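You operate a simulated robot arm through the tools that you are given. There is no shell and no other tool. Be economical: measure what you need, move in short steps, check, and stop when the job is done.

Carry out the task below with a simulated robot arm. There is one attempt and no reset: what you move stays moved.

TASK
Put the teal block and the long chip in the tool tote.

It is judged by the outcome, as a careful person would: the job done as asked, and still so three seconds after it is handed in. It fails if anything else is knocked over, pushed out of place, dropped, spilled or broken.

THE ROBOT
A 7-joint arm with a two-finger parallel gripper, fixed in place. Base frame: the origin is at the foot of the arm, x ahead of it, y to its left, z up; the work surface is at about z = 0. Lengths are in m, angles in degrees, forces in N, time in s.
With the tool pointing down near the work surface it reaches from about 0.24 to 0.62 m from the base axis. Its first joint turns from -66.0 to 66.0 degrees. Payload 2.6 kg.
Tool frame: the origin (TCP) lies between the finger pads and is the grasp point; the fingertips stand 0.03 m ahead of it; z points along the fingers, y is the line along which they close. The gripper opens to 0.094 m. The fingers are 0.028 m wide and 0.01 m thick; the gripper's body (0.05 by 0.096 m) begins 0.055 m behind the TCP.
Orientation is that of the tool frame in the base frame, as a unit quaternion [x, y, z, w]. With the fingers straight down and closing along the base's y, the tool's x points along the base's -x, its y along +y and its z along -z.

THE INTERFACE
- The arm moves only by the tool move_arm. Its argument "commands" is a list of rows, each a list of 7 numbers: the turn, a rotation vector about the base's x, y, z in rad, then the shift along the base's x, y, z in m, then the closure in counts, from 0 (fully open) to 255 (shut). In form: [[ax, ay, az, tx, ty, tz, hand], ...]. A call has 1 to 10 rows; each row is the pose to reach, as a shift and turn from the pose commanded when the call began. A row lasts 0.2 s, in which the tool goes at most 0.05 m and 8.6 degrees; a call with a longer step from one row to the next is refused whole, and so is a gripper value outside its range. A pose out of reach is approached as far as the arm can. The call stops where the force on the tool passes 40 N (or 10 N more than at its start, if that is more) or the arm is blocked; 0.2 s more then pass. The fingers move at their own pace (about 0.072 m/s each) and stop on an object; they squeeze with about 26 N. The grip force told is the motor's: it shows also when the fingers shut on nothing. Time passes only in rows, and 0.2 s behind the last, so rows that repeat a pose let the fingers close. It gives the time, the measured TCP pose, the force on the tool (base axes), the opening and the grip force at its end, in the units of the frame above (readings bear some noise), and new pictures: "show" is both (left out), scene, wrist or none.
- Cameras (640 x 400 px; columns grow to the right, rows downward): "scene" is fixed at [0.0228, 0.426, 0.5513]; the picture's right is [-0.85, -0.52, 0.00], its down [-0.35, 0.57, -0.74] and it looks along [0.39, -0.63, -0.67] (base axes); focal length 318 px, centre (320, 200). "wrist" rides on the gripper at [-0.037, 0, -0.058] in the tool frame; the picture's right is [0.00, -1.00, 0.00], its down [0.97, 0.00, -0.24] and it looks along [0.24, 0.00, 0.97] (tool axes); focal length 218 px, centre (320, 200).
- probe_pixels(camera, pixels): there is no depth. For up to 12 entries [column, row, z] of the newest picture of that camera ("zoom" is the newest enlarged one), the place [x, y] in the base frame at which the ray of that pixel passes the height z, good to about 0.002 m. No time passes.
- zoom(camera, box): a new picture of the part [left, top, right, bottom] of that camera's present view, enlarged. No time passes.
- job_done(): hands the job in; it is judged then, once.

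Work in short steps. Measure before you move; look again where a grasp or a placing could have gone wrong, and mend it. You have 60 turns and 120 pictures in all, the two below and enlarged ones among them. Open the gripper and draw the arm clear of the work before you hand the job in, unless the task says otherwise; then end with one line.

The tools are called after "Call:" as name(argument=value, ...) on one line, values as JSON. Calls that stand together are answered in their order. move_arm: Moves the arm, as the interface text tells. Its arguments: {"type":"object","properties":{"commands":{"type":"array","items":{"type":"array","items":{"type":"number"}}},"show":{"type":"string","enum":["both","scene","wrist","none"]}},"required":["commands"]} The other tools are called the same way: probe_pixels (camera, pixels) gives the place at which the rays of pixels pass given heights; zoom (camera, box) takes an enlarged picture of a part of a camera's view; job_done () hands the job in.

At the start:

```text
time_s: 0.0
ee_pos: [0.3494, 0.15, 0.2636]
orientation: [0.0, 1.0, -0.001, 0.001]
force: [-0.8, 0.5, -0.1]
opening: 0.0941
finger_force: 0.1
```

scene: 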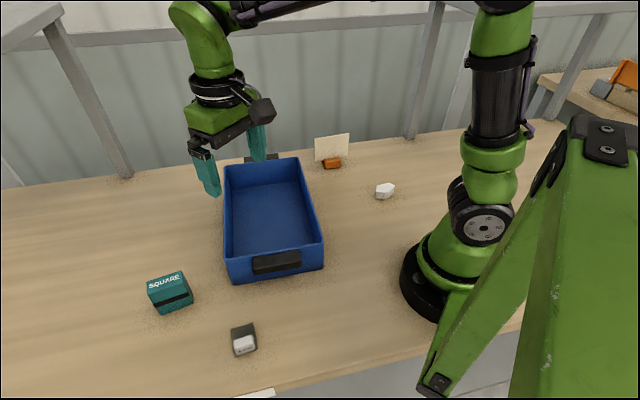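
wrist: 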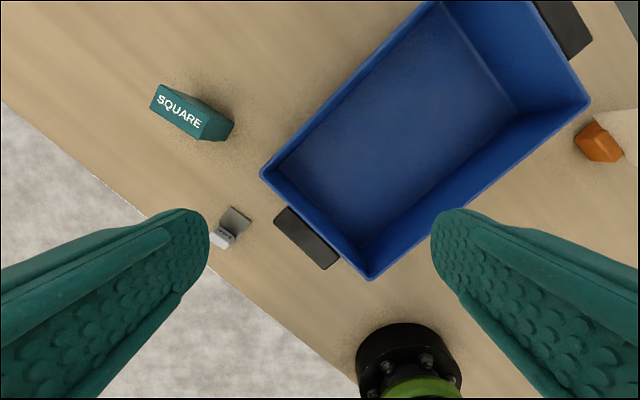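

I'll enlarge the objects to identify the teal block and the long chip.

Call:
zoom(camera="scene", box=[130, 250, 290, 400])

Call:
zoom(camera="scene", box=[290, 120, 420, 210])

Call:
zoom(camera="wrist", box=[140, 60, 300, 260])

```text
2.67 times, centred on (210, 325) of scene
```

zoom: 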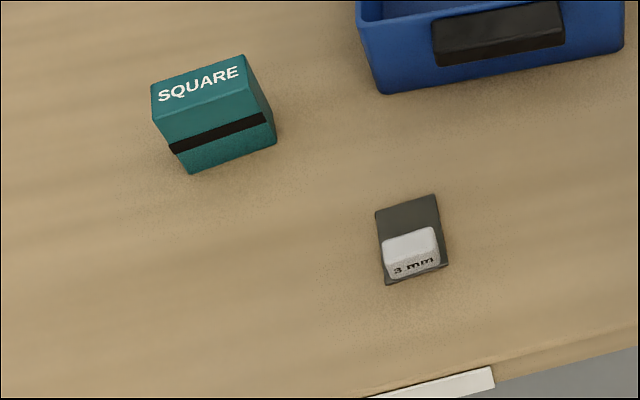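

```text
4.44 times, centred on (355, 165) of scene
```

zoom: 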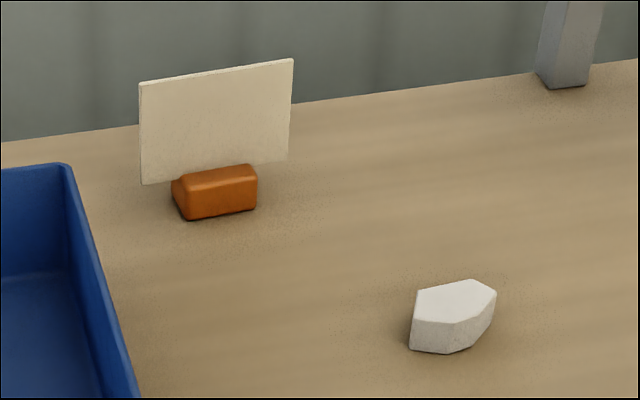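

```text
2.00 times, centred on (220, 160) of wrist
```

zoom: 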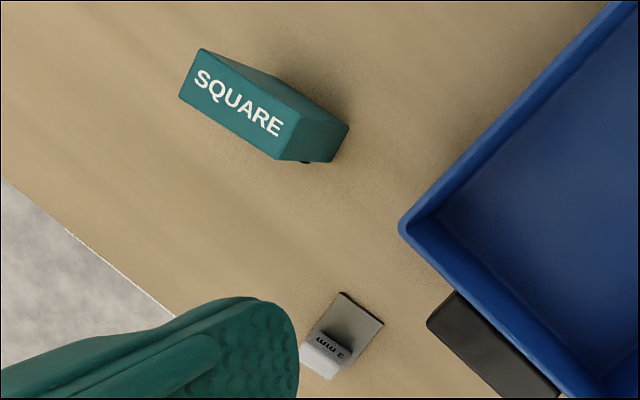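

No obvious "long chip" yet: candidates are the dark "3 mm" piece and the white piece, and more may be hidden (behind tote or arm). I'll measure these and then look with the wrist camera.

Call:
probe_pixels(camera="scene", pixels=[[232, 329, 0], [252, 323, 0], [258, 347, 0], [236, 356, 0], [373, 198, 0], [385, 199, 0], [391, 187, 0], [376, 185, 0.015], [334, 167, 0], [242, 281, 0], [323, 266, 0]])

Call:
move_arm(commands=[[0, 0, 0, 0, -0.04, 0.03, 0], [0, 0, 0, 0, -0.08, 0.05, 0], [0, 0, 0, 0, -0.13, 0.05, 0], [0, 0, 0, 0, -0.18, 0.05, 0], [0, 0, 0, 0, -0.23, 0.05, 0], [0, 0, 0, 0, -0.27, 0.05, 0]])

```text
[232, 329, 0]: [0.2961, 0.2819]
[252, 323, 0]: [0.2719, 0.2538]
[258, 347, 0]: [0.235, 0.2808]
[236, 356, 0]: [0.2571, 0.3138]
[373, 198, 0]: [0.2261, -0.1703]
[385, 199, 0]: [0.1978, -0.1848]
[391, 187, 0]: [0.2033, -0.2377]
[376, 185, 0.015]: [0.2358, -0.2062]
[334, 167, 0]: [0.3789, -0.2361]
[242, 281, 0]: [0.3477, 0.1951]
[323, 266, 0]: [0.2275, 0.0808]
```

```text
time_s: 1.4
ee_pos: [0.3491, -0.1189, 0.3096]
orientation: [-0.001, 1.0, 0.0, 0.001]
force: [0.3, -0.5, -0.7]
opening: 0.0939
finger_force: 0.1
```

scene: 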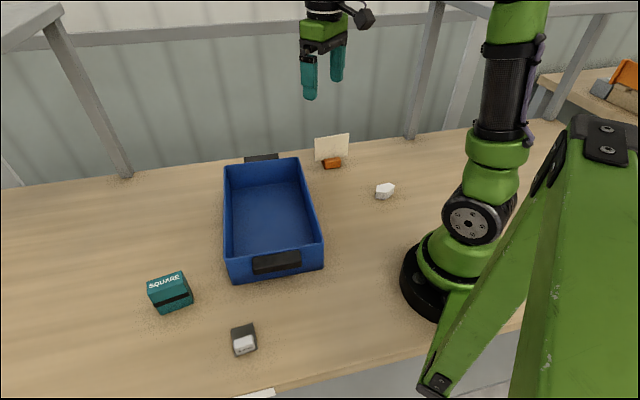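
wrist: 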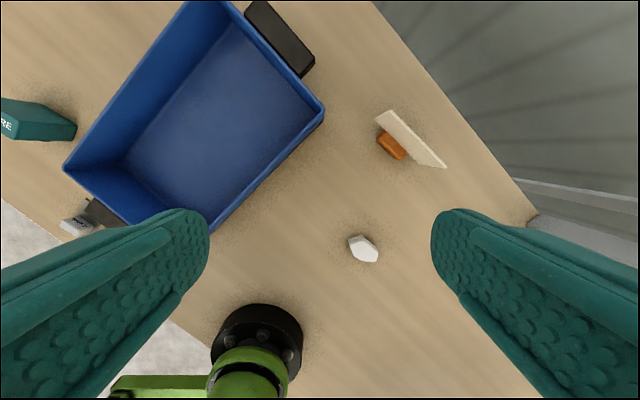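

The card on the orange holder may carry text on its far side. I'll locate the card and enlarge the white strip at the front edge and the pieces.

Call:
zoom(camera="wrist", box=[320, 80, 480, 280])

Call:
zoom(camera="scene", box=[210, 300, 330, 400])

Call:
probe_pixels(camera="wrist", pixels=[[376, 118, 0.02], [440, 167, 0.02], [380, 150, 0], [402, 160, 0], [348, 238, 0], [377, 262, 0], [325, 108, 0.06], [65, 167, 0.06], [205, 232, 0.06]])

Call:
probe_pixels(camera="scene", pixels=[[316, 161, 0.02], [350, 156, 0.02]])

```text
2.00 times, centred on (400, 180) of wrist
```

zoom: 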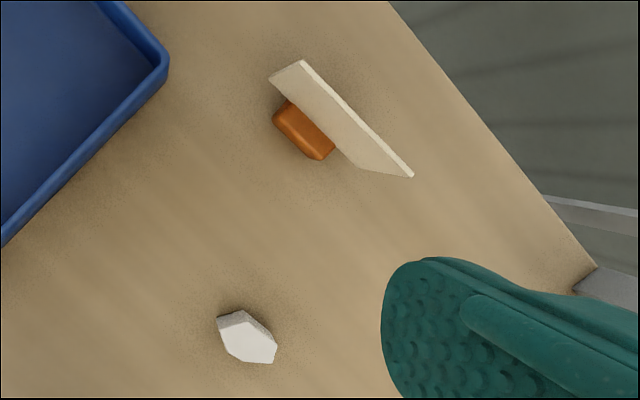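

```text
4.00 times, centred on (270, 350) of scene
```

zoom: 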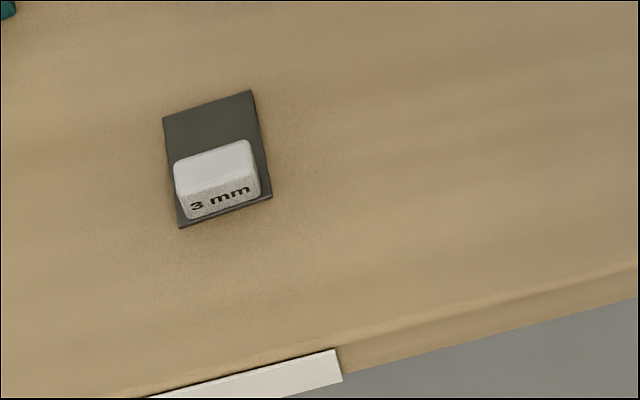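

```text
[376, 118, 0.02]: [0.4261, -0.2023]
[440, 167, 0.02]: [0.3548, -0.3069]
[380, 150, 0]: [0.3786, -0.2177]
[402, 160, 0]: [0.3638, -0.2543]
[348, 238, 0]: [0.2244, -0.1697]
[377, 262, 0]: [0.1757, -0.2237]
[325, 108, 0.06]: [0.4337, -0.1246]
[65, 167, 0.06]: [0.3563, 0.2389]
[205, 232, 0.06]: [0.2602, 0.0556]
```

```text
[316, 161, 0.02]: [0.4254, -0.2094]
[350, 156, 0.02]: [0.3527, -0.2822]
```

The card stands along (0.42,-0.205)→(0.355,-0.285), with its far side facing outward. I'll go beyond it, high, to read that side.

Call:
move_arm(commands=[[0, 0, -0.12, 0.018, -0.034, 0, 0], [0, 0, -0.24, 0.036, -0.068, 0, 0], [0, 0, -0.36, 0.054, -0.102, 0, 0], [0, 0, -0.48, 0.072, -0.136, -0.02, 0], [0, 0, -0.6, 0.09, -0.17, -0.05, 0]], show="none")

Call:
move_arm(commands=[[0.08, 0.12, 0, 0, 0, -0.01, 0], [0.16, 0.24, 0, 0, 0, -0.02, 0], [0.24, 0.36, 0, 0.0, 0, -0.03, 0]])

```text
time_s: 2.6
ee_pos: [0.4427, -0.2887, 0.2634]
orientation: [0.297, 0.955, 0.0, 0.0]
force: [0.3, -0.1, 0.2]
opening: 0.0944
finger_force: 0.0
```

```text
time_s: 3.4
ee_pos: [0.4288, -0.2827, 0.2449]
orientation: [0.291, 0.942, 0.049, -0.16]
force: [-0.6, 0.1, -0.1]
opening: 0.0939
finger_force: 0.1
out of reach, approached as far as the arm can: row 3
```

scene: 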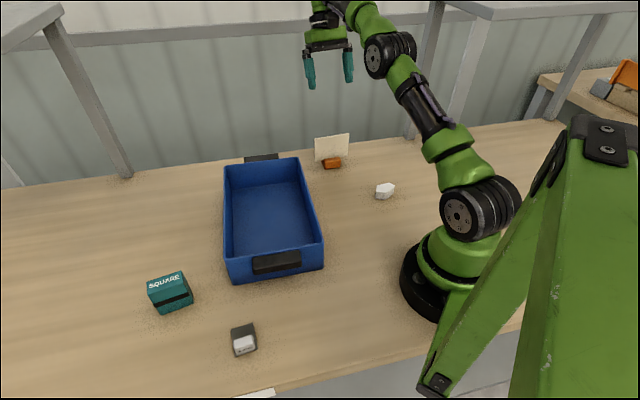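
wrist: 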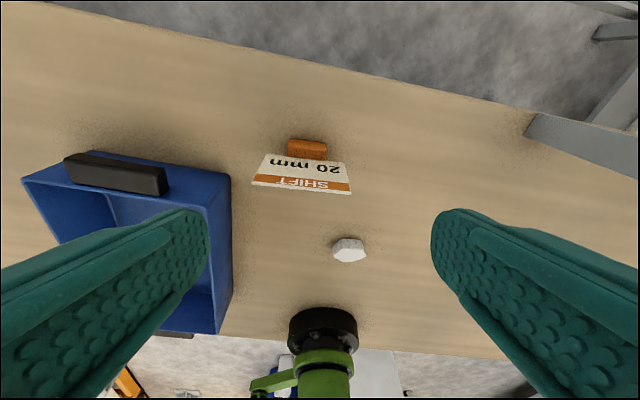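

The card reads "SHIFT 20 mm", which is not a chip label. I'll enlarge it and the white piece, then view that piece closer.

Call:
zoom(camera="wrist", box=[230, 120, 390, 280])

Call:
zoom(camera="wrist", box=[80, 300, 560, 400])

Call:
move_arm(commands=[[-0.08, -0.12, 0, -0.03, 0.01, 0.0, 0], [-0.16, -0.24, 0, -0.06, 0.02, 0.0, 0], [-0.24, -0.36, 0, -0.1, 0.03, 0.01, 0], [-0.24, -0.36, 0, -0.13, 0.04, 0.0, 0], [-0.24, -0.36, 0, -0.17, 0.055, -0.03, 0]], show="wrist")

```text
2.50 times, centred on (310, 200) of wrist
```

zoom: 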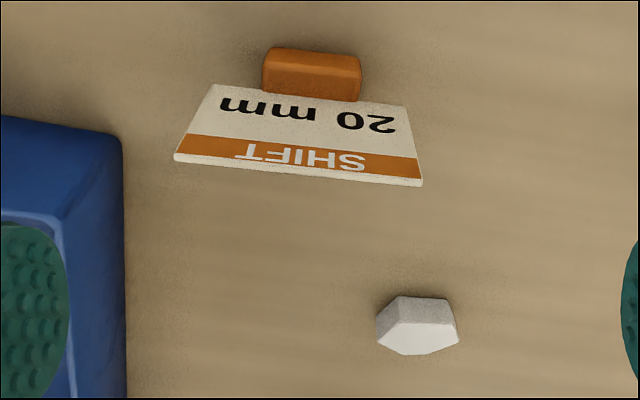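

```text
1.33 times, centred on (320, 350) of wrist
```

zoom: 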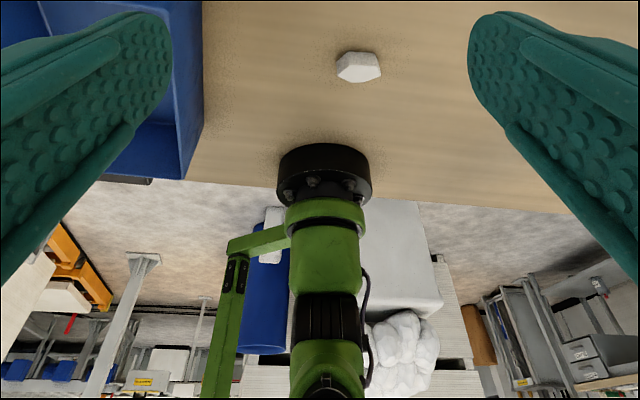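

```text
refused: row 5 steps farther than a row can; nothing moved
```

Stepping again with smaller steps, toward the white piece for a closer look.

Call:
move_arm(commands=[[-0.08, -0.12, 0, -0.03, 0.01, 0.0, 0], [-0.16, -0.24, 0, -0.06, 0.02, 0.0, 0], [-0.24, -0.36, 0, -0.1, 0.03, 0.01, 0], [-0.24, -0.36, 0, -0.13, 0.04, 0.0, 0], [-0.24, -0.36, 0, -0.16, 0.055, -0.02, 0]], show="wrist")

```text
time_s: 4.6
ee_pos: [0.2648, -0.2273, 0.2235]
orientation: [0.295, 0.954, -0.014, 0.047]
force: [-0.1, -0.2, 0.0]
opening: 0.0939
finger_force: 0.0
```

wrist: 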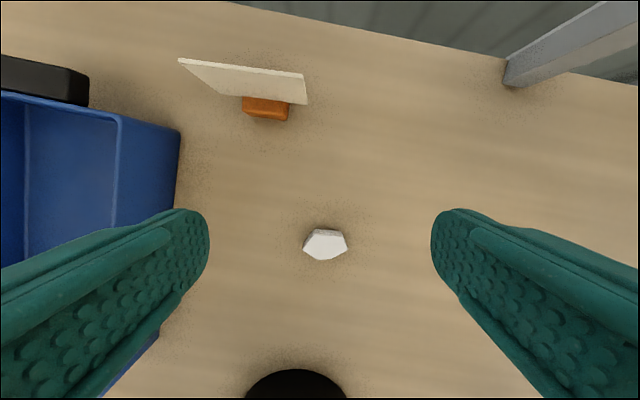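

Call:
zoom(camera="wrist", box=[270, 200, 380, 280])

Call:
probe_pixels(camera="wrist", pixels=[[302, 247, 0.015], [347, 243, 0.015], [311, 230, 0.015], [322, 261, 0.015], [340, 231, 0.015], [340, 255, 0.015]])

```text
5.00 times, centred on (325, 240) of wrist
```

zoom: 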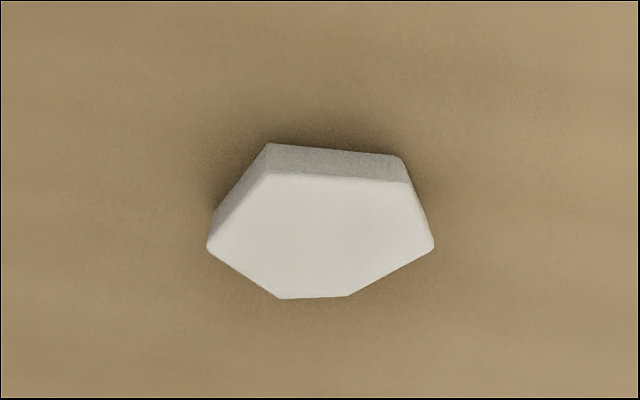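

```text
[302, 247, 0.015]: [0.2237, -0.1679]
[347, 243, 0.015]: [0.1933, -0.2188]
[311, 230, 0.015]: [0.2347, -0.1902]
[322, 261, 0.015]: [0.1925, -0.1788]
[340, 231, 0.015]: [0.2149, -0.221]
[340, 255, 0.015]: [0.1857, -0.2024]
```

White piece is an elongated polygonal chip about 57 × 35 mm. Before deciding, I'll go over to see the "3 mm" piece and the teal block up close.

Call:
move_arm(commands=[[0, 0, 0.06, 0.01, 0.03, 0.04, 0], [0, 0, 0.12, 0.02, 0.07, 0.06, 0], [0, 0, 0.18, 0.03, 0.115, 0.06, 0], [0, 0, 0.24, 0.04, 0.16, 0.06, 0], [0, 0, 0.3, 0.05, 0.205, 0.06, 0], [0, 0, 0.36, 0.06, 0.25, 0.06, 0], [0, 0, 0.42, 0.07, 0.295, 0.06, 0], [0, 0, 0.48, 0.07, 0.34, 0.06, 0], [0, 0, 0.54, 0.07, 0.385, 0.06, 0], [0, 0, 0.6, 0.07, 0.43, 0.06, 0]], show="wrist")

Call:
probe_pixels(camera="scene", pixels=[[160.4, 315, 0], [193.4, 304, 0]])

```text
refused: row 1 steps farther than a row can; nothing moved
```

```text
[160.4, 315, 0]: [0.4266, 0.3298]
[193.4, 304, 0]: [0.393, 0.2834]
```

Call:
move_arm(commands=[[0, 0, 0.06, 0.01, 0.02, 0.03, 0], [0, 0, 0.12, 0.02, 0.06, 0.05, 0], [0, 0, 0.18, 0.03, 0.105, 0.06, 0], [0, 0, 0.24, 0.04, 0.15, 0.06, 0], [0, 0, 0.3, 0.05, 0.195, 0.06, 0], [0, 0, 0.36, 0.06, 0.24, 0.06, 0], [0, 0, 0.42, 0.07, 0.285, 0.06, 0], [0, 0, 0.48, 0.07, 0.33, 0.06, 0], [0, 0, 0.54, 0.07, 0.375, 0.06, 0], [0, 0, 0.6, 0.07, 0.42, 0.06, 0]], show="none")

Call:
move_arm(commands=[[0, 0, 0, -0.01, 0.04, 0, 0], [0, 0, 0, -0.02, 0.08, -0.01, 0], [0, 0, 0, -0.02, 0.1, -0.02, 0]], show="both")

```text
time_s: 6.8
ee_pos: [0.3363, 0.1934, 0.284]
orientation: [0.0, 0.999, 0.002, 0.049]
force: [0.3, 0.5, 0.2]
opening: 0.0942
finger_force: 0.1
```

```text
time_s: 7.6
ee_pos: [0.3168, 0.2918, 0.2645]
orientation: [0.001, 0.999, -0.001, 0.05]
force: [-0.3, -0.3, 0.4]
opening: 0.0943
finger_force: 0.0
```

scene: 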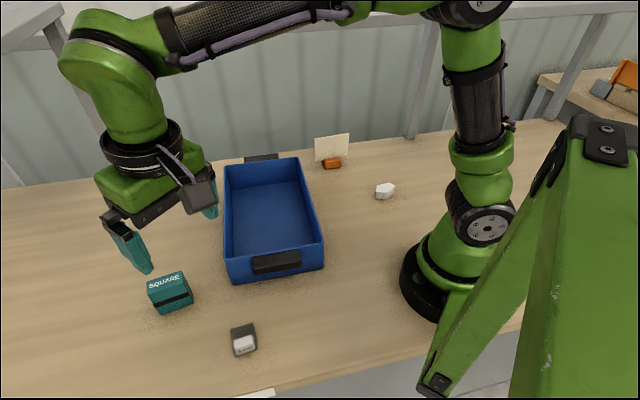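
wrist: 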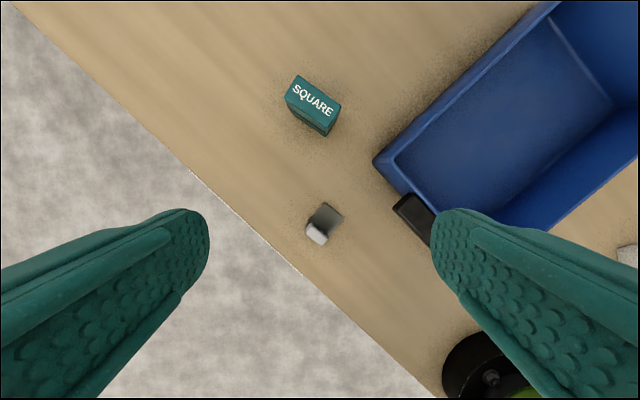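

Call:
zoom(camera="wrist", box=[270, 190, 370, 260])

Call:
zoom(camera="wrist", box=[260, 60, 360, 150])

```text
5.71 times, centred on (320, 225) of wrist
```

zoom: 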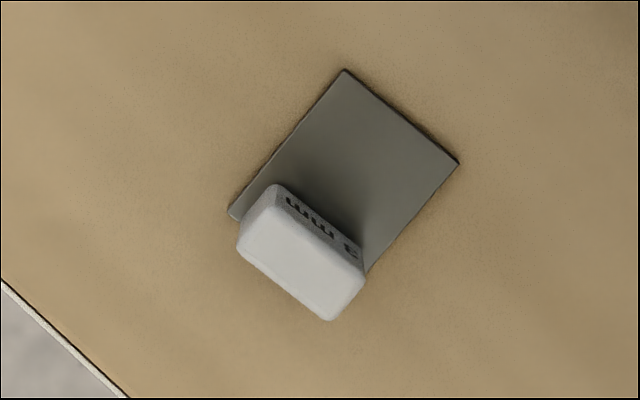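

```text
4.44 times, centred on (310, 105) of wrist
```

zoom: 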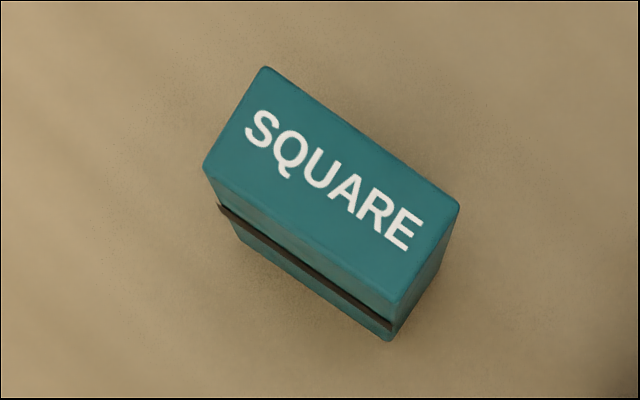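

The "3 mm" piece is a shim with a handle, so the white elongated piece is the long chip. Now measuring the teal block's top (zoom corners (264,67),(204,168),(396,302),(459,205)).

Call:
probe_pixels(camera="zoom", pixels=[[264, 67, 0.045], [204, 168, 0.045], [396, 302, 0.045], [459, 205, 0.045], [204, 168, 0.055], [396, 302, 0.055], [240, 240, 0], [390, 341, 0]])

Call:
probe_pixels(camera="scene", pixels=[[147, 281.5, 0.045], [150.5, 297, 0.045], [181, 271, 0.045], [192, 293, 0.03], [150.5, 297, 0.055], [147, 281.5, 0.055]])

Call:
zoom(camera="scene", box=[130, 260, 210, 320])

```text
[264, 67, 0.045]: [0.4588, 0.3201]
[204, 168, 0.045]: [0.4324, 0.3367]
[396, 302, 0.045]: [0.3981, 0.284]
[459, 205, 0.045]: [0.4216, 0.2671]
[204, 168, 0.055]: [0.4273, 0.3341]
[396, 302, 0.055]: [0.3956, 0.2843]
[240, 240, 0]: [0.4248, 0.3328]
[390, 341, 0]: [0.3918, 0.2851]
```

```text
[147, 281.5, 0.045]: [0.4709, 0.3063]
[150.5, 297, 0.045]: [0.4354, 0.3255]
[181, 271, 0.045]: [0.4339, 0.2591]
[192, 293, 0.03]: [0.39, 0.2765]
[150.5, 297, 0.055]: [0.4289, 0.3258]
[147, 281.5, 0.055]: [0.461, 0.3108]
```

```text
6.67 times, centred on (170, 290) of scene
```

zoom: 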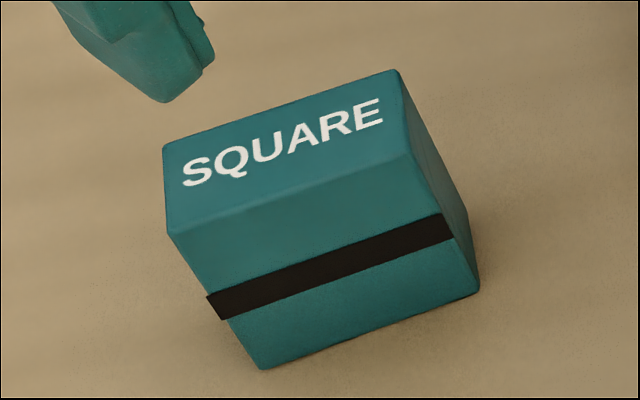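

Block: centre ≈ (0.422, 0.301), 61 × 31 mm, ~52 mm high, long side at azimuth 57°. I'll level the tool, go above it and yaw +57° to close on the short side.

Call:
move_arm(commands=[[0, 0.05, 0, 0.035, 0.003, 0, 0], [0, 0.1, 0, 0.07, 0.006, -0.02, 0], [0, 0.1, 0, 0.105, 0.009, -0.05, 0]], show="none")

Call:
move_arm(commands=[[0, 0, 0.142, 0, 0, 0, 0], [0, 0, 0.284, 0, 0, 0, 0], [0, 0, 0.426, 0, 0, 0, 0], [0, 0, 0.568, 0, 0, 0, 0], [0, 0, 0.71, 0, 0, 0, 0], [0, 0, 0.852, 0, 0, -0.02, 0], [0, 0, 0.994, 0, 0, -0.05, 0]], show="both")

```text
time_s: 8.4
ee_pos: [0.4209, 0.3008, 0.2151]
orientation: [0.0, 1.0, 0.001, -0.001]
force: [-0.1, -0.6, -0.1]
opening: 0.094
finger_force: 0.0
```

```text
time_s: 10.0
ee_pos: [0.4212, 0.303, 0.1646]
orientation: [-0.478, 0.879, 0.0, -0.002]
force: [0.3, -0.5, -0.4]
opening: 0.0941
finger_force: 0.0
```

scene: 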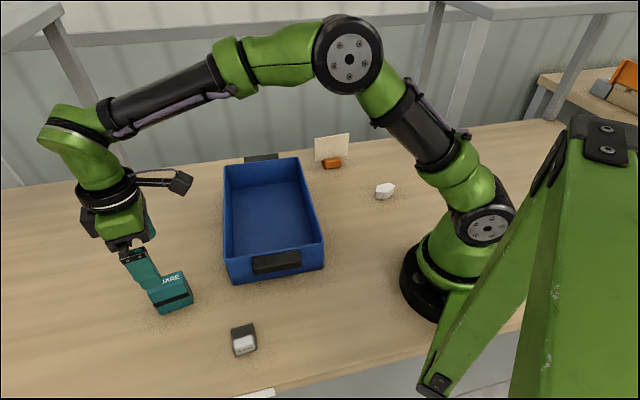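
wrist: 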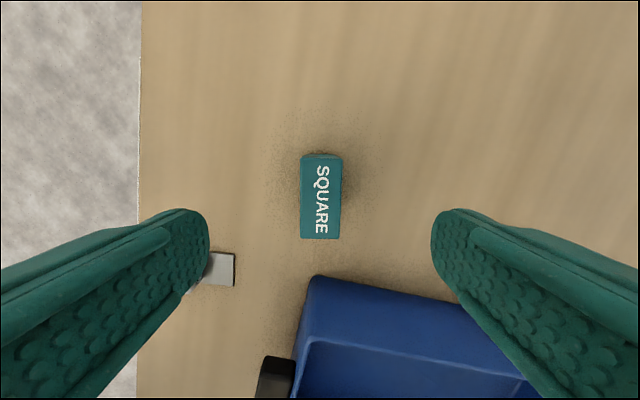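

Nicely aligned. I'll check the centre and the tote rim near it.

Call:
probe_pixels(camera="wrist", pixels=[[302, 158, 0.052], [341, 158, 0.052], [301, 239, 0.052], [340, 239, 0.052], [310, 277, 0.06], [310, 277, 0.08]])

Call:
zoom(camera="wrist", box=[270, 140, 370, 250])

Call:
zoom(camera="scene", box=[200, 140, 340, 290])

```text
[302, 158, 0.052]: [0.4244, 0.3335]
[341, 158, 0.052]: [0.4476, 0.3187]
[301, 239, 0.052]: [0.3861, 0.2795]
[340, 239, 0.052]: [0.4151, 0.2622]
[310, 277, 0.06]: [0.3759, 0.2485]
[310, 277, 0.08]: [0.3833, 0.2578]
```

```text
3.64 times, centred on (320, 195) of wrist
```

zoom: 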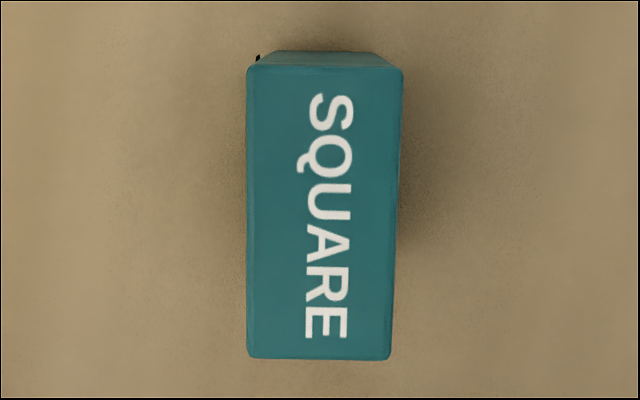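

```text
2.67 times, centred on (270, 215) of scene
```

zoom: 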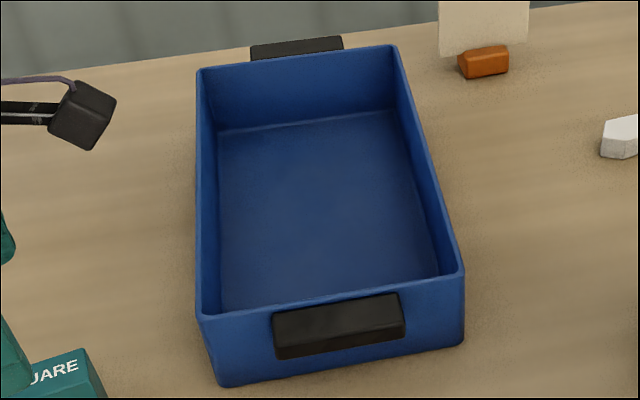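

Centre ≈ (0.419, 0.300). Descending to z≈0.036 and closing.

Call:
move_arm(commands=[[0, 0, 0, -0.002, -0.003, -0.04, 0], [0, 0, 0, -0.002, -0.003, -0.08, 0], [0, 0, 0, -0.002, -0.003, -0.11, 0], [0, 0, 0, -0.002, -0.003, -0.128, 0], [0, 0, 0, -0.002, -0.003, -0.128, 255], [0, 0, 0, -0.002, -0.003, -0.128, 255], [0, 0, 0, -0.002, -0.003, -0.128, 255], [0, 0, 0, -0.002, -0.003, -0.128, 255]])

```text
time_s: 11.8
ee_pos: [0.4211, 0.2985, 0.0338]
orientation: [-0.476, 0.879, 0.0, -0.001]
force: [0.6, 0.0, 0.2]
opening: 0.0342
finger_force: 26.0
```

scene: 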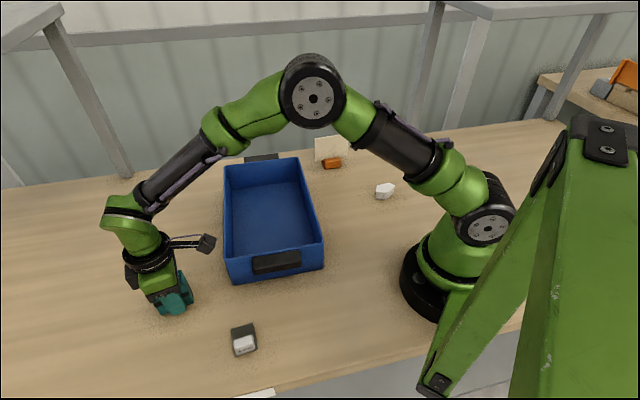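
wrist: 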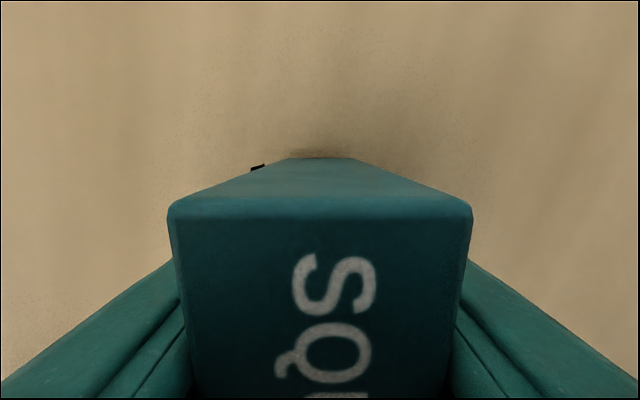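

Gripped at 34 mm. Lift, and measure the tote rim corners.

Call:
move_arm(commands=[[0, 0, 0, 0, 0, 0.03, 255], [0, 0, 0, 0, 0, 0.075, 255], [0, 0, 0, 0, 0, 0.12, 255], [0, 0, 0, 0, 0, 0.165, 255], [0, 0, 0, 0, 0, 0.185, 255]])

Call:
probe_pixels(camera="scene", pixels=[[224.3, 259.2, 0.06], [323.2, 241.2, 0.06], [298.1, 157, 0.06], [224.3, 166.3, 0.06], [233.3, 284.7, 0], [323.6, 269.3, 0], [224.3, 259.2, 0.075], [323.2, 241.2, 0.075], [234, 254, 0.005], [315, 241, 0.005], [296, 180, 0.005], [232, 189, 0.005]])

```text
time_s: 13.0
ee_pos: [0.4216, 0.2996, 0.2184]
orientation: [-0.477, 0.879, 0.0, -0.002]
force: [-0.8, -0.6, 0.4]
opening: 0.0
finger_force: 26.1
```

scene: 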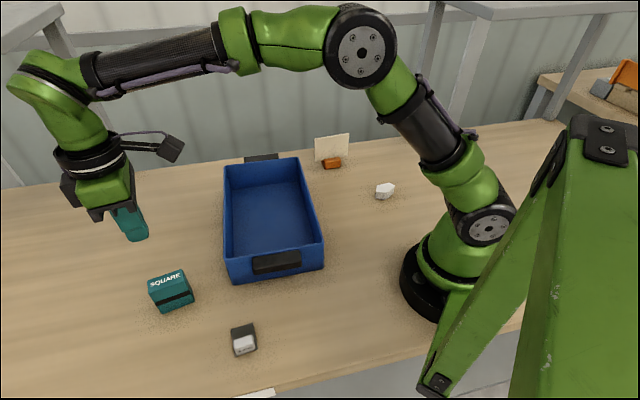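
wrist: 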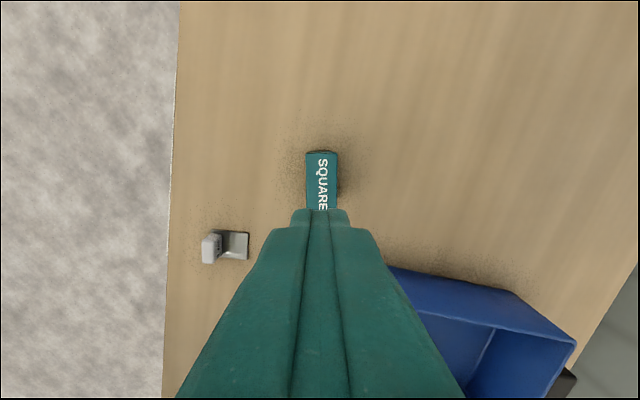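

```text
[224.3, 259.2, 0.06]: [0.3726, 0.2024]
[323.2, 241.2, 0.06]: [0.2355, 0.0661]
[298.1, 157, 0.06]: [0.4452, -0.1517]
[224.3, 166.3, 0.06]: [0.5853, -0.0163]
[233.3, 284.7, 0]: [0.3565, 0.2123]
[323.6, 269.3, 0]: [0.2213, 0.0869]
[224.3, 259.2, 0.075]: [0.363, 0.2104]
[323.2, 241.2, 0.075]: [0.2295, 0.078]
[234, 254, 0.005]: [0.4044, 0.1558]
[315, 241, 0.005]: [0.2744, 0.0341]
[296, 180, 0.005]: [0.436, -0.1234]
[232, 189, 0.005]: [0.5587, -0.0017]
```

The block slipped out of the grip and stayed on the table. I'll look closely at it to see why before trying another grasp.

Call:
zoom(camera="scene", box=[130, 260, 210, 320])

Call:
move_arm(commands=[[0, 0, 0, -0.02, -0.03, 0, 100], [0, 0, 0, -0.04, -0.06, 0, 0], [0, 0, 0, -0.05, -0.07, -0.03, 0], [0, 0, 0, -0.05, -0.07, -0.03, 0]])

```text
6.67 times, centred on (170, 290) of scene
```

zoom: 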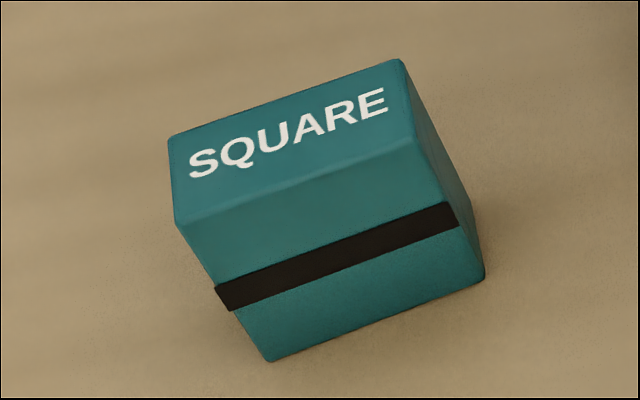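

```text
time_s: 14.0
ee_pos: [0.3711, 0.2261, 0.1906]
orientation: [-0.476, 0.879, 0.0, -0.002]
force: [0.2, 0.2, -0.1]
opening: 0.0942
finger_force: 0.1
```

scene: 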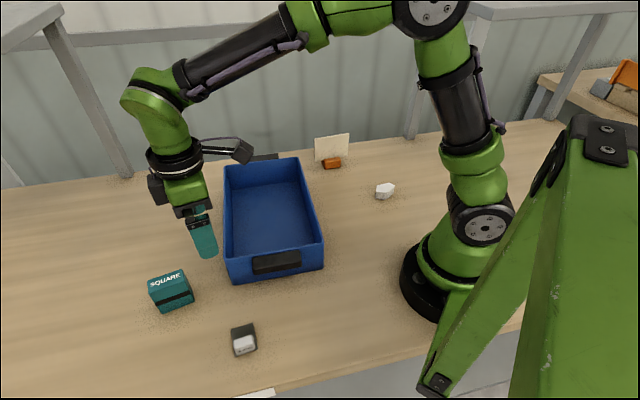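
wrist: 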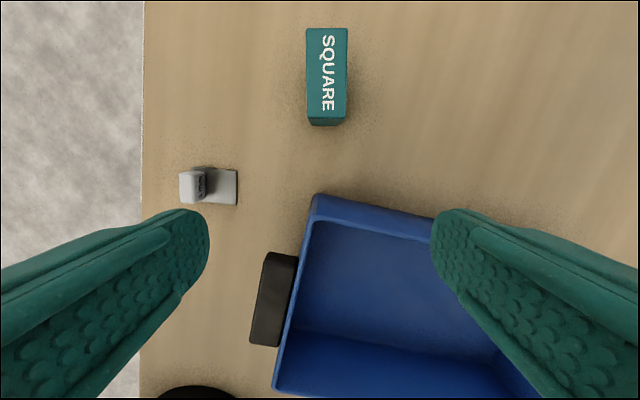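

The band protrudes on one long face, so a grip there bears on it only. I'll regrip on the flat ends (61 mm), after remeasuring the block.

Call:
zoom(camera="wrist", box=[270, 10, 390, 140])

Call:
probe_pixels(camera="wrist", pixels=[[307, 28, 0.052], [348, 28, 0.052], [306, 117, 0.052], [346, 116, 0.052], [309, 125, 0], [342, 124, 0]])

```text
3.08 times, centred on (330, 75) of wrist
```

zoom: 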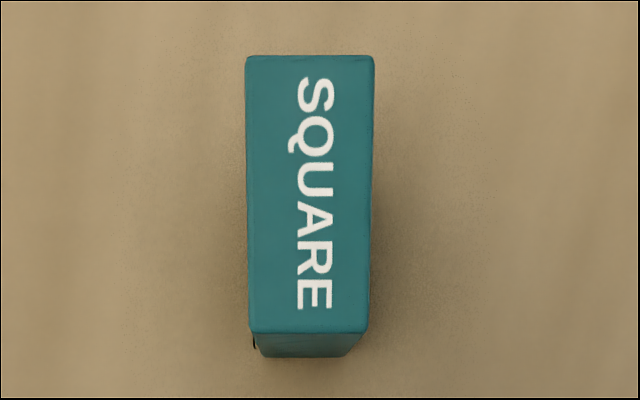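

```text
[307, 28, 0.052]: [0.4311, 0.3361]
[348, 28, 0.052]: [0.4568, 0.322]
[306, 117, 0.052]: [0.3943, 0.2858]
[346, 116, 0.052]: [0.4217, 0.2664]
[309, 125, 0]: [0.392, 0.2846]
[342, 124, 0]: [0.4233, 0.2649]
```

Call:
move_arm(commands=[[0, 0, -0.145, 0.005, 0.01, 0.0, 0], [0, 0, -0.29, 0.01, 0.02, 0, 0], [0, 0, -0.435, 0.015, 0.03, 0, 0], [0, 0, -0.58, 0.02, 0.04, 0, 0], [0, 0, -0.725, 0.03, 0.05, 0, 0], [0, 0, -0.87, 0.04, 0.06, 0, 0], [0, 0, -1.015, 0.05, 0.07, 0, 0], [0, 0, -1.16, 0.055, 0.0765, 0, 0], [0, 0, -1.3, 0.055, 0.0765, 0, 0], [0, 0, -1.44, 0.055, 0.0765, -0.02, 0]], show="none")

Call:
move_arm(commands=[[0, 0, -0.135, 0, 0, -0.01, 0], [0, 0, -0.135, 0, 0, -0.02, 0]], show="wrist")

```text
time_s: 16.2
ee_pos: [0.4256, 0.3042, 0.1726]
orientation: [0.224, 0.975, 0.001, -0.001]
force: [0.4, -0.4, -1.0]
opening: 0.0942
finger_force: 0.1
```

```text
time_s: 16.8
ee_pos: [0.4251, 0.3044, 0.1519]
orientation: [0.287, 0.958, 0.001, 0.0]
force: [0.2, 0.8, 0.4]
opening: 0.0939
finger_force: 0.1
```

wrist: 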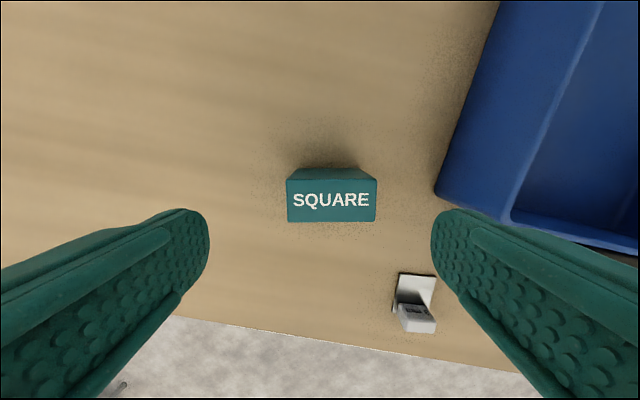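

Call:
probe_pixels(camera="wrist", pixels=[[287, 180, 0.052], [376, 178, 0.052], [376, 221, 0.052], [288, 221, 0.052]])

```text
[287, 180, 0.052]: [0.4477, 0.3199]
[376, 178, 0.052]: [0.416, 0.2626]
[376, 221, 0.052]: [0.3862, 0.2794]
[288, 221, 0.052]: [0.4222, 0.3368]
```

Centre ≈ (0.420, 0.300). Descend, close on the ends, and lift only a little to test.

Call:
move_arm(commands=[[0, 0, 0, -0.005, -0.005, -0.04, 0], [0, 0, 0, -0.005, -0.005, -0.08, 0], [0, 0, 0, -0.005, -0.005, -0.11, 0], [0, 0, 0, -0.005, -0.005, -0.119, 0], [0, 0, 0, -0.005, -0.005, -0.119, 255], [0, 0, 0, -0.005, -0.005, -0.119, 255], [0, 0, 0, -0.005, -0.005, -0.119, 255], [0, 0, 0, -0.005, -0.005, -0.119, 255]], show="none")

Call:
move_arm(commands=[[0, 0, 0, 0, 0, 0.004, 255], [0, 0, 0, 0, 0, 0.01, 255], [0, 0, 0, 0, 0, 0.02, 255], [0, 0, 0, 0, 0, 0.03, 255]])

```text
time_s: 18.6
ee_pos: [0.4206, 0.2985, 0.0329]
orientation: [0.286, 0.958, 0.0, -0.001]
force: [0.5, 0.2, -0.3]
opening: 0.0643
finger_force: 25.7
```

```text
time_s: 19.6
ee_pos: [0.4198, 0.301, 0.0627]
orientation: [0.286, 0.958, 0.002, 0.0]
force: [0.3, 1.2, -0.8]
opening: 0.0639
finger_force: 25.9
```

scene: 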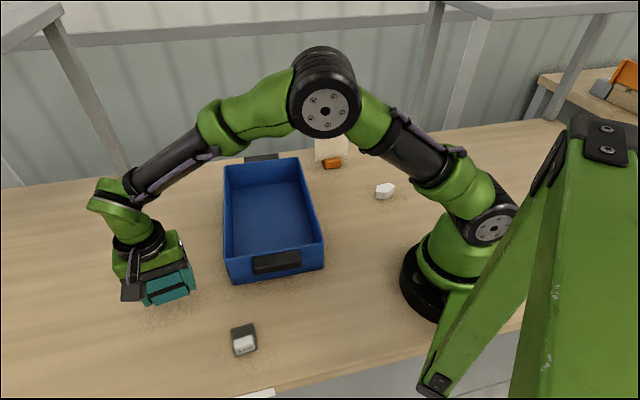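
wrist: 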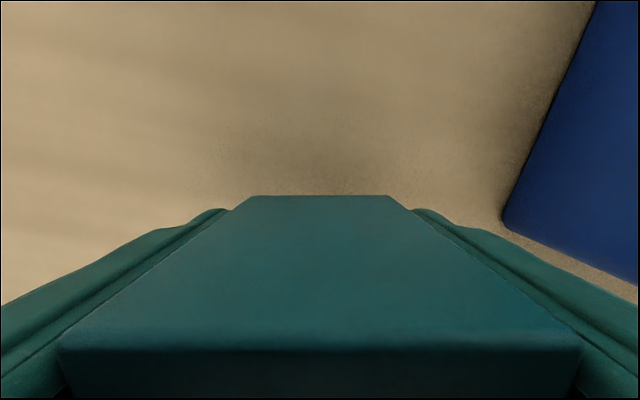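

Call:
zoom(camera="scene", box=[100, 220, 220, 320])

```text
4.00 times, centred on (160, 270) of scene
```

zoom: 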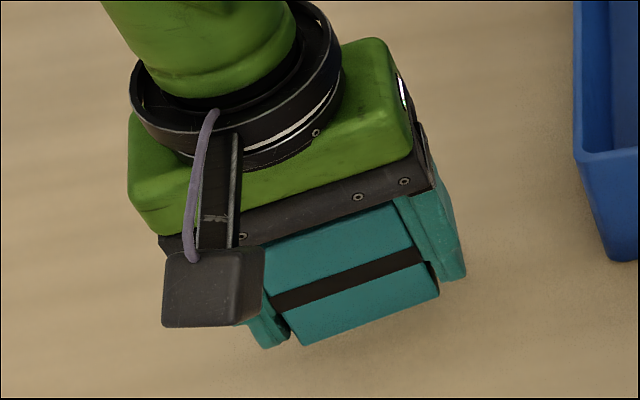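

Held securely now. Lift, carry to the near half of the tote (target (0.383, 0.052)) and align to the tote.

Call:
move_arm(commands=[[0, 0, 0, 0, 0, 0.03, 255], [0, 0, 0, 0, 0, 0.07, 255], [0, 0, 0, 0, 0, 0.11, 255], [0, 0, 0, -0.002, -0.02, 0.135, 255], [0, 0, -0.04, -0.01, -0.06, 0.14, 255], [0, 0, -0.08, -0.018, -0.105, 0.14, 255], [0, 0, -0.12, -0.025, -0.15, 0.14, 255], [0, 0, -0.16, -0.032, -0.195, 0.14, 255], [0, 0, -0.19, -0.037, -0.235, 0.14, 255], [0, 0, -0.19, -0.037, -0.249, 0.14, 255]])

```text
time_s: 21.8
ee_pos: [0.3811, 0.0502, 0.2045]
orientation: [0.376, 0.927, 0.0, -0.001]
force: [0.2, 0.6, -1.0]
opening: 0.0641
finger_force: 25.9
```

scene: 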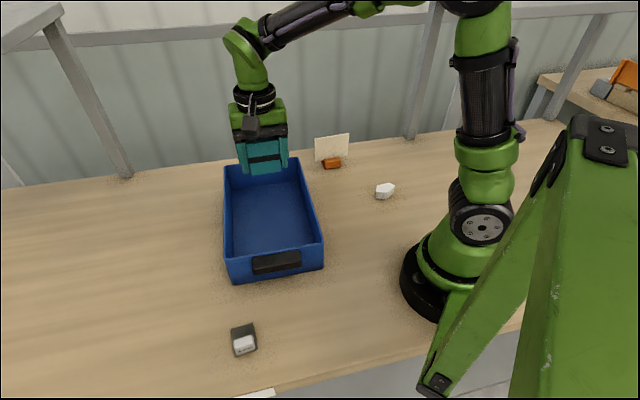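
wrist: 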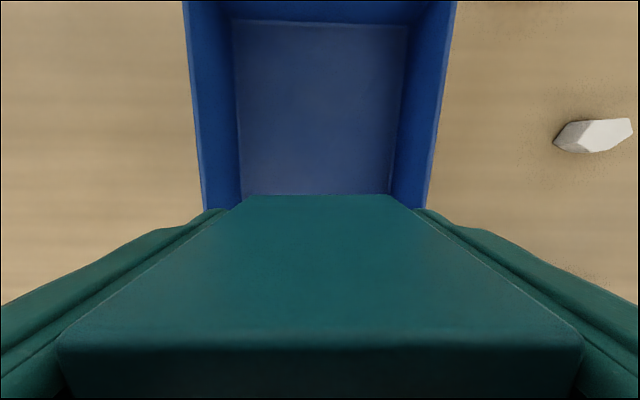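

Centred across the tote and aligned. Descending gently toward the floor.

Call:
move_arm(commands=[[0, 0, 0, 0, 0, -0.04, 255], [0, 0, 0, 0, 0, -0.08, 255], [0, 0, 0, 0, 0, -0.115, 255], [0, 0, 0, 0, 0, -0.14, 255], [0, 0, 0, 0, 0, -0.15, 255], [0, 0, 0, 0, 0, -0.158, 255]])

```text
time_s: 23.2
ee_pos: [0.3833, 0.0514, 0.0442]
orientation: [0.376, 0.927, 0.001, -0.001]
force: [-0.1, -0.2, -0.9]
opening: 0.0641
finger_force: 25.9
```

scene: 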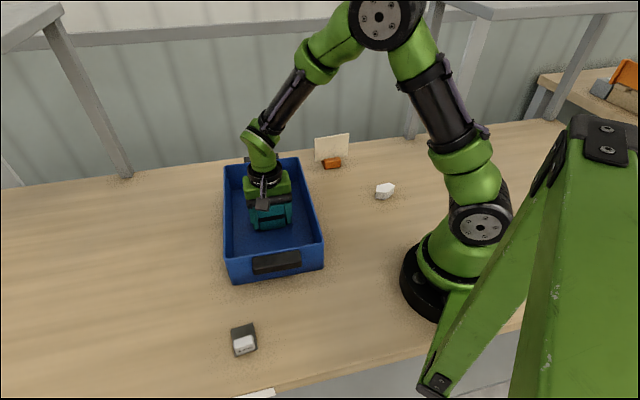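
wrist: 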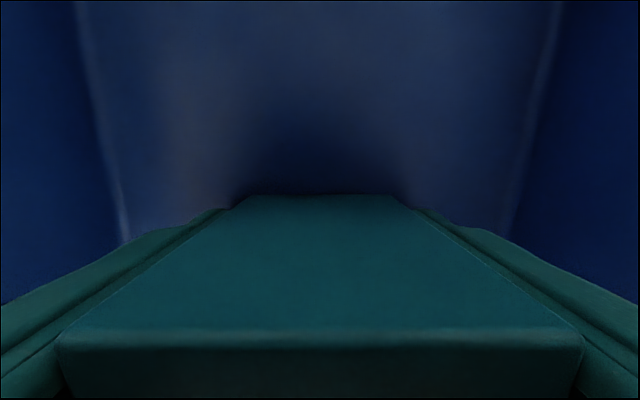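

Call:
move_arm(commands=[[0, 0, 0, 0, 0, -0.002, 255], [0, 0, 0, 0, 0, -0.004, 255], [0, 0, 0, 0, 0, -0.005, 255]], show="none")

Call:
move_arm(commands=[[0, 0, 0, 0, 0, 0, 200], [0, 0, 0, 0, 0, 0, 100], [0, 0, 0, 0, 0, 0, 0], [0, 0, 0, 0, 0, 0, 0], [0, 0, 0, 0, 0, 0.03, 0], [0, 0, 0, 0, 0, 0.07, 0], [0, 0, 0, 0, 0, 0.115, 0], [0, 0, 0, 0, 0, 0.16, 0]])

```text
time_s: 24.0
ee_pos: [0.3834, 0.0516, 0.0407]
orientation: [0.376, 0.927, 0.002, 0.0]
force: [0.7, 0.3, -0.7]
opening: 0.064
finger_force: 26.4
```

```text
time_s: 25.8
ee_pos: [0.3804, 0.0518, 0.2008]
orientation: [0.376, 0.927, 0.0, -0.001]
force: [1.2, 0.1, -0.5]
opening: 0.0942
finger_force: 0.1
```

scene: 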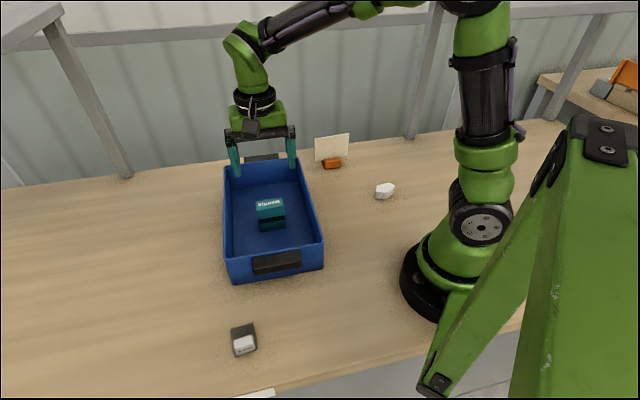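
wrist: 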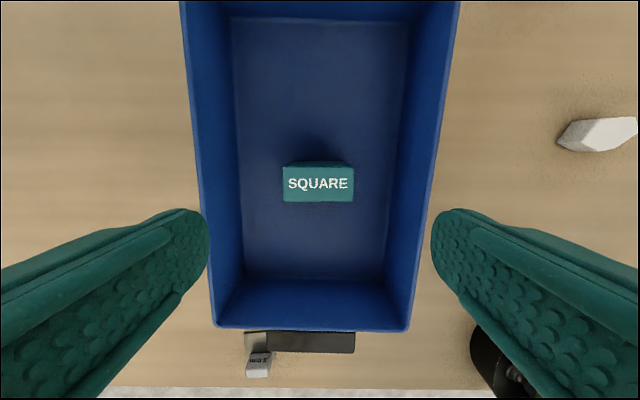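

The teal block is in the tote. Now go over the white chip at (0.205,-0.198), yawing -80° so the fingers close across its two long parallel edges (~39 mm).

Call:
move_arm(commands=[[0, 0, -0.14, -0.0, -0.03, 0, 0], [0, 0, -0.28, -0.01, -0.06, 0, 0], [0, 0, -0.42, -0.03, -0.09, 0, 0], [0, 0, -0.56, -0.05, -0.12, 0, 0], [0, 0, -0.7, -0.07, -0.15, 0, 0], [0, 0, -0.84, -0.09, -0.175, 0, 0], [0, 0, -0.98, -0.11, -0.2, 0, 0], [0, 0, -1.12, -0.13, -0.225, 0, 0], [0, 0, -1.26, -0.15, -0.245, 0, 0], [0, 0, -1.396, -0.165, -0.249, -0.02, 0]])

```text
time_s: 28.0
ee_pos: [0.2184, -0.1979, 0.181]
orientation: [0.885, 0.466, 0.0, 0.0]
force: [0.3, 0.0, -0.5]
opening: 0.094
finger_force: 0.0
```

scene: 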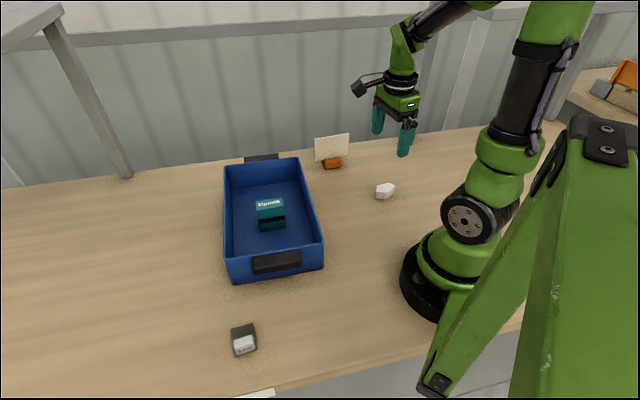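
wrist: 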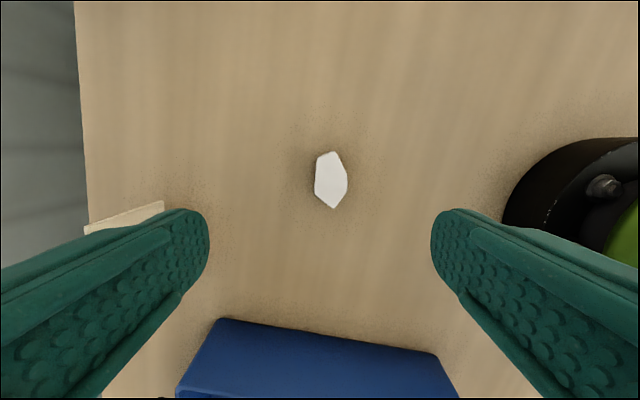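

Call:
zoom(camera="wrist", box=[280, 140, 380, 220])

Call:
probe_pixels(camera="wrist", pixels=[[331, 152, 0.018], [333, 208, 0.018], [315, 180, 0.018], [348, 180, 0.018], [332, 180, 0.018], [332, 180, 0.01]])

```text
5.00 times, centred on (330, 180) of wrist
```

zoom: 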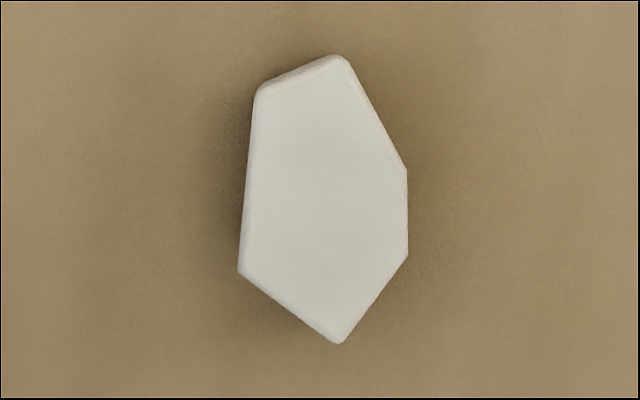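

```text
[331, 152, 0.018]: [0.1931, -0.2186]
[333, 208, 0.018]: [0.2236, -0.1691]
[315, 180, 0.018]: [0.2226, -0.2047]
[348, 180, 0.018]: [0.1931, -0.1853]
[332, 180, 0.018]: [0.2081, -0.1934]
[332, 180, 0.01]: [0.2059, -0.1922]
```

Parallel sides centred at about (0.207,-0.192), already aligned within ~3°. Descend and grip with tips just above the table.

Call:
move_arm(commands=[[0, 0, 0, -0.011, 0.006, -0.04, 0], [0, 0, 0, -0.011, 0.006, -0.08, 0], [0, 0, 0, -0.011, 0.006, -0.12, 0], [0, 0, 0, -0.011, 0.006, -0.14, 0], [0, 0, 0, -0.011, 0.006, -0.147, 0], [0, 0, 0, -0.011, 0.006, -0.147, 255], [0, 0, 0, -0.011, 0.006, -0.147, 255], [0, 0, 0, -0.011, 0.006, -0.147, 255], [0, 0, 0, -0.011, 0.006, -0.147, 255]], show="wrist")

Call:
move_arm(commands=[[0, 0, 0, 0, 0, 0.004, 255], [0, 0, 0, 0, 0, 0.012, 255], [0, 0, 0, 0, 0, 0.025, 255], [0, 0, 0, 0, 0, 0.04, 255]], show="both")

```text
time_s: 30.0
ee_pos: [0.204, -0.1928, 0.033]
orientation: [0.884, 0.468, 0.001, 0.0]
force: [-0.7, 0.5, -0.2]
opening: 0.0321
finger_force: 25.7
```

wrist: 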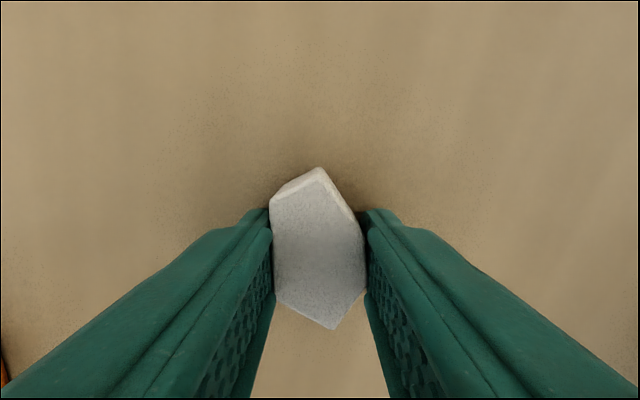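

```text
time_s: 31.0
ee_pos: [0.207, -0.1919, 0.0735]
orientation: [0.884, 0.467, 0.0, 0.0]
force: [-0.3, 0.3, -0.2]
opening: 0.0322
finger_force: 25.9
```

scene: 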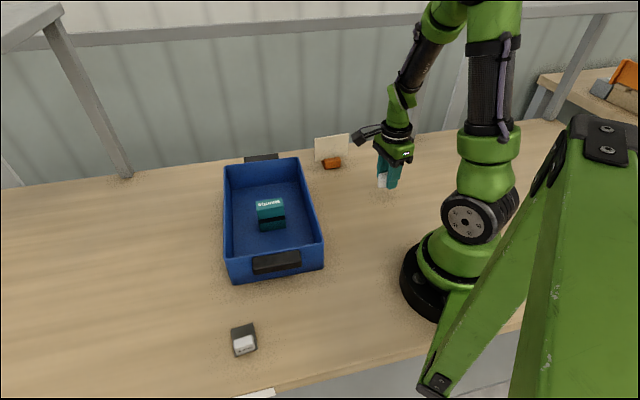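
wrist: 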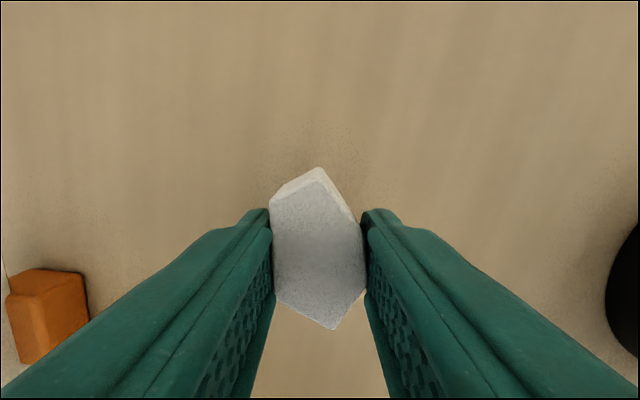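

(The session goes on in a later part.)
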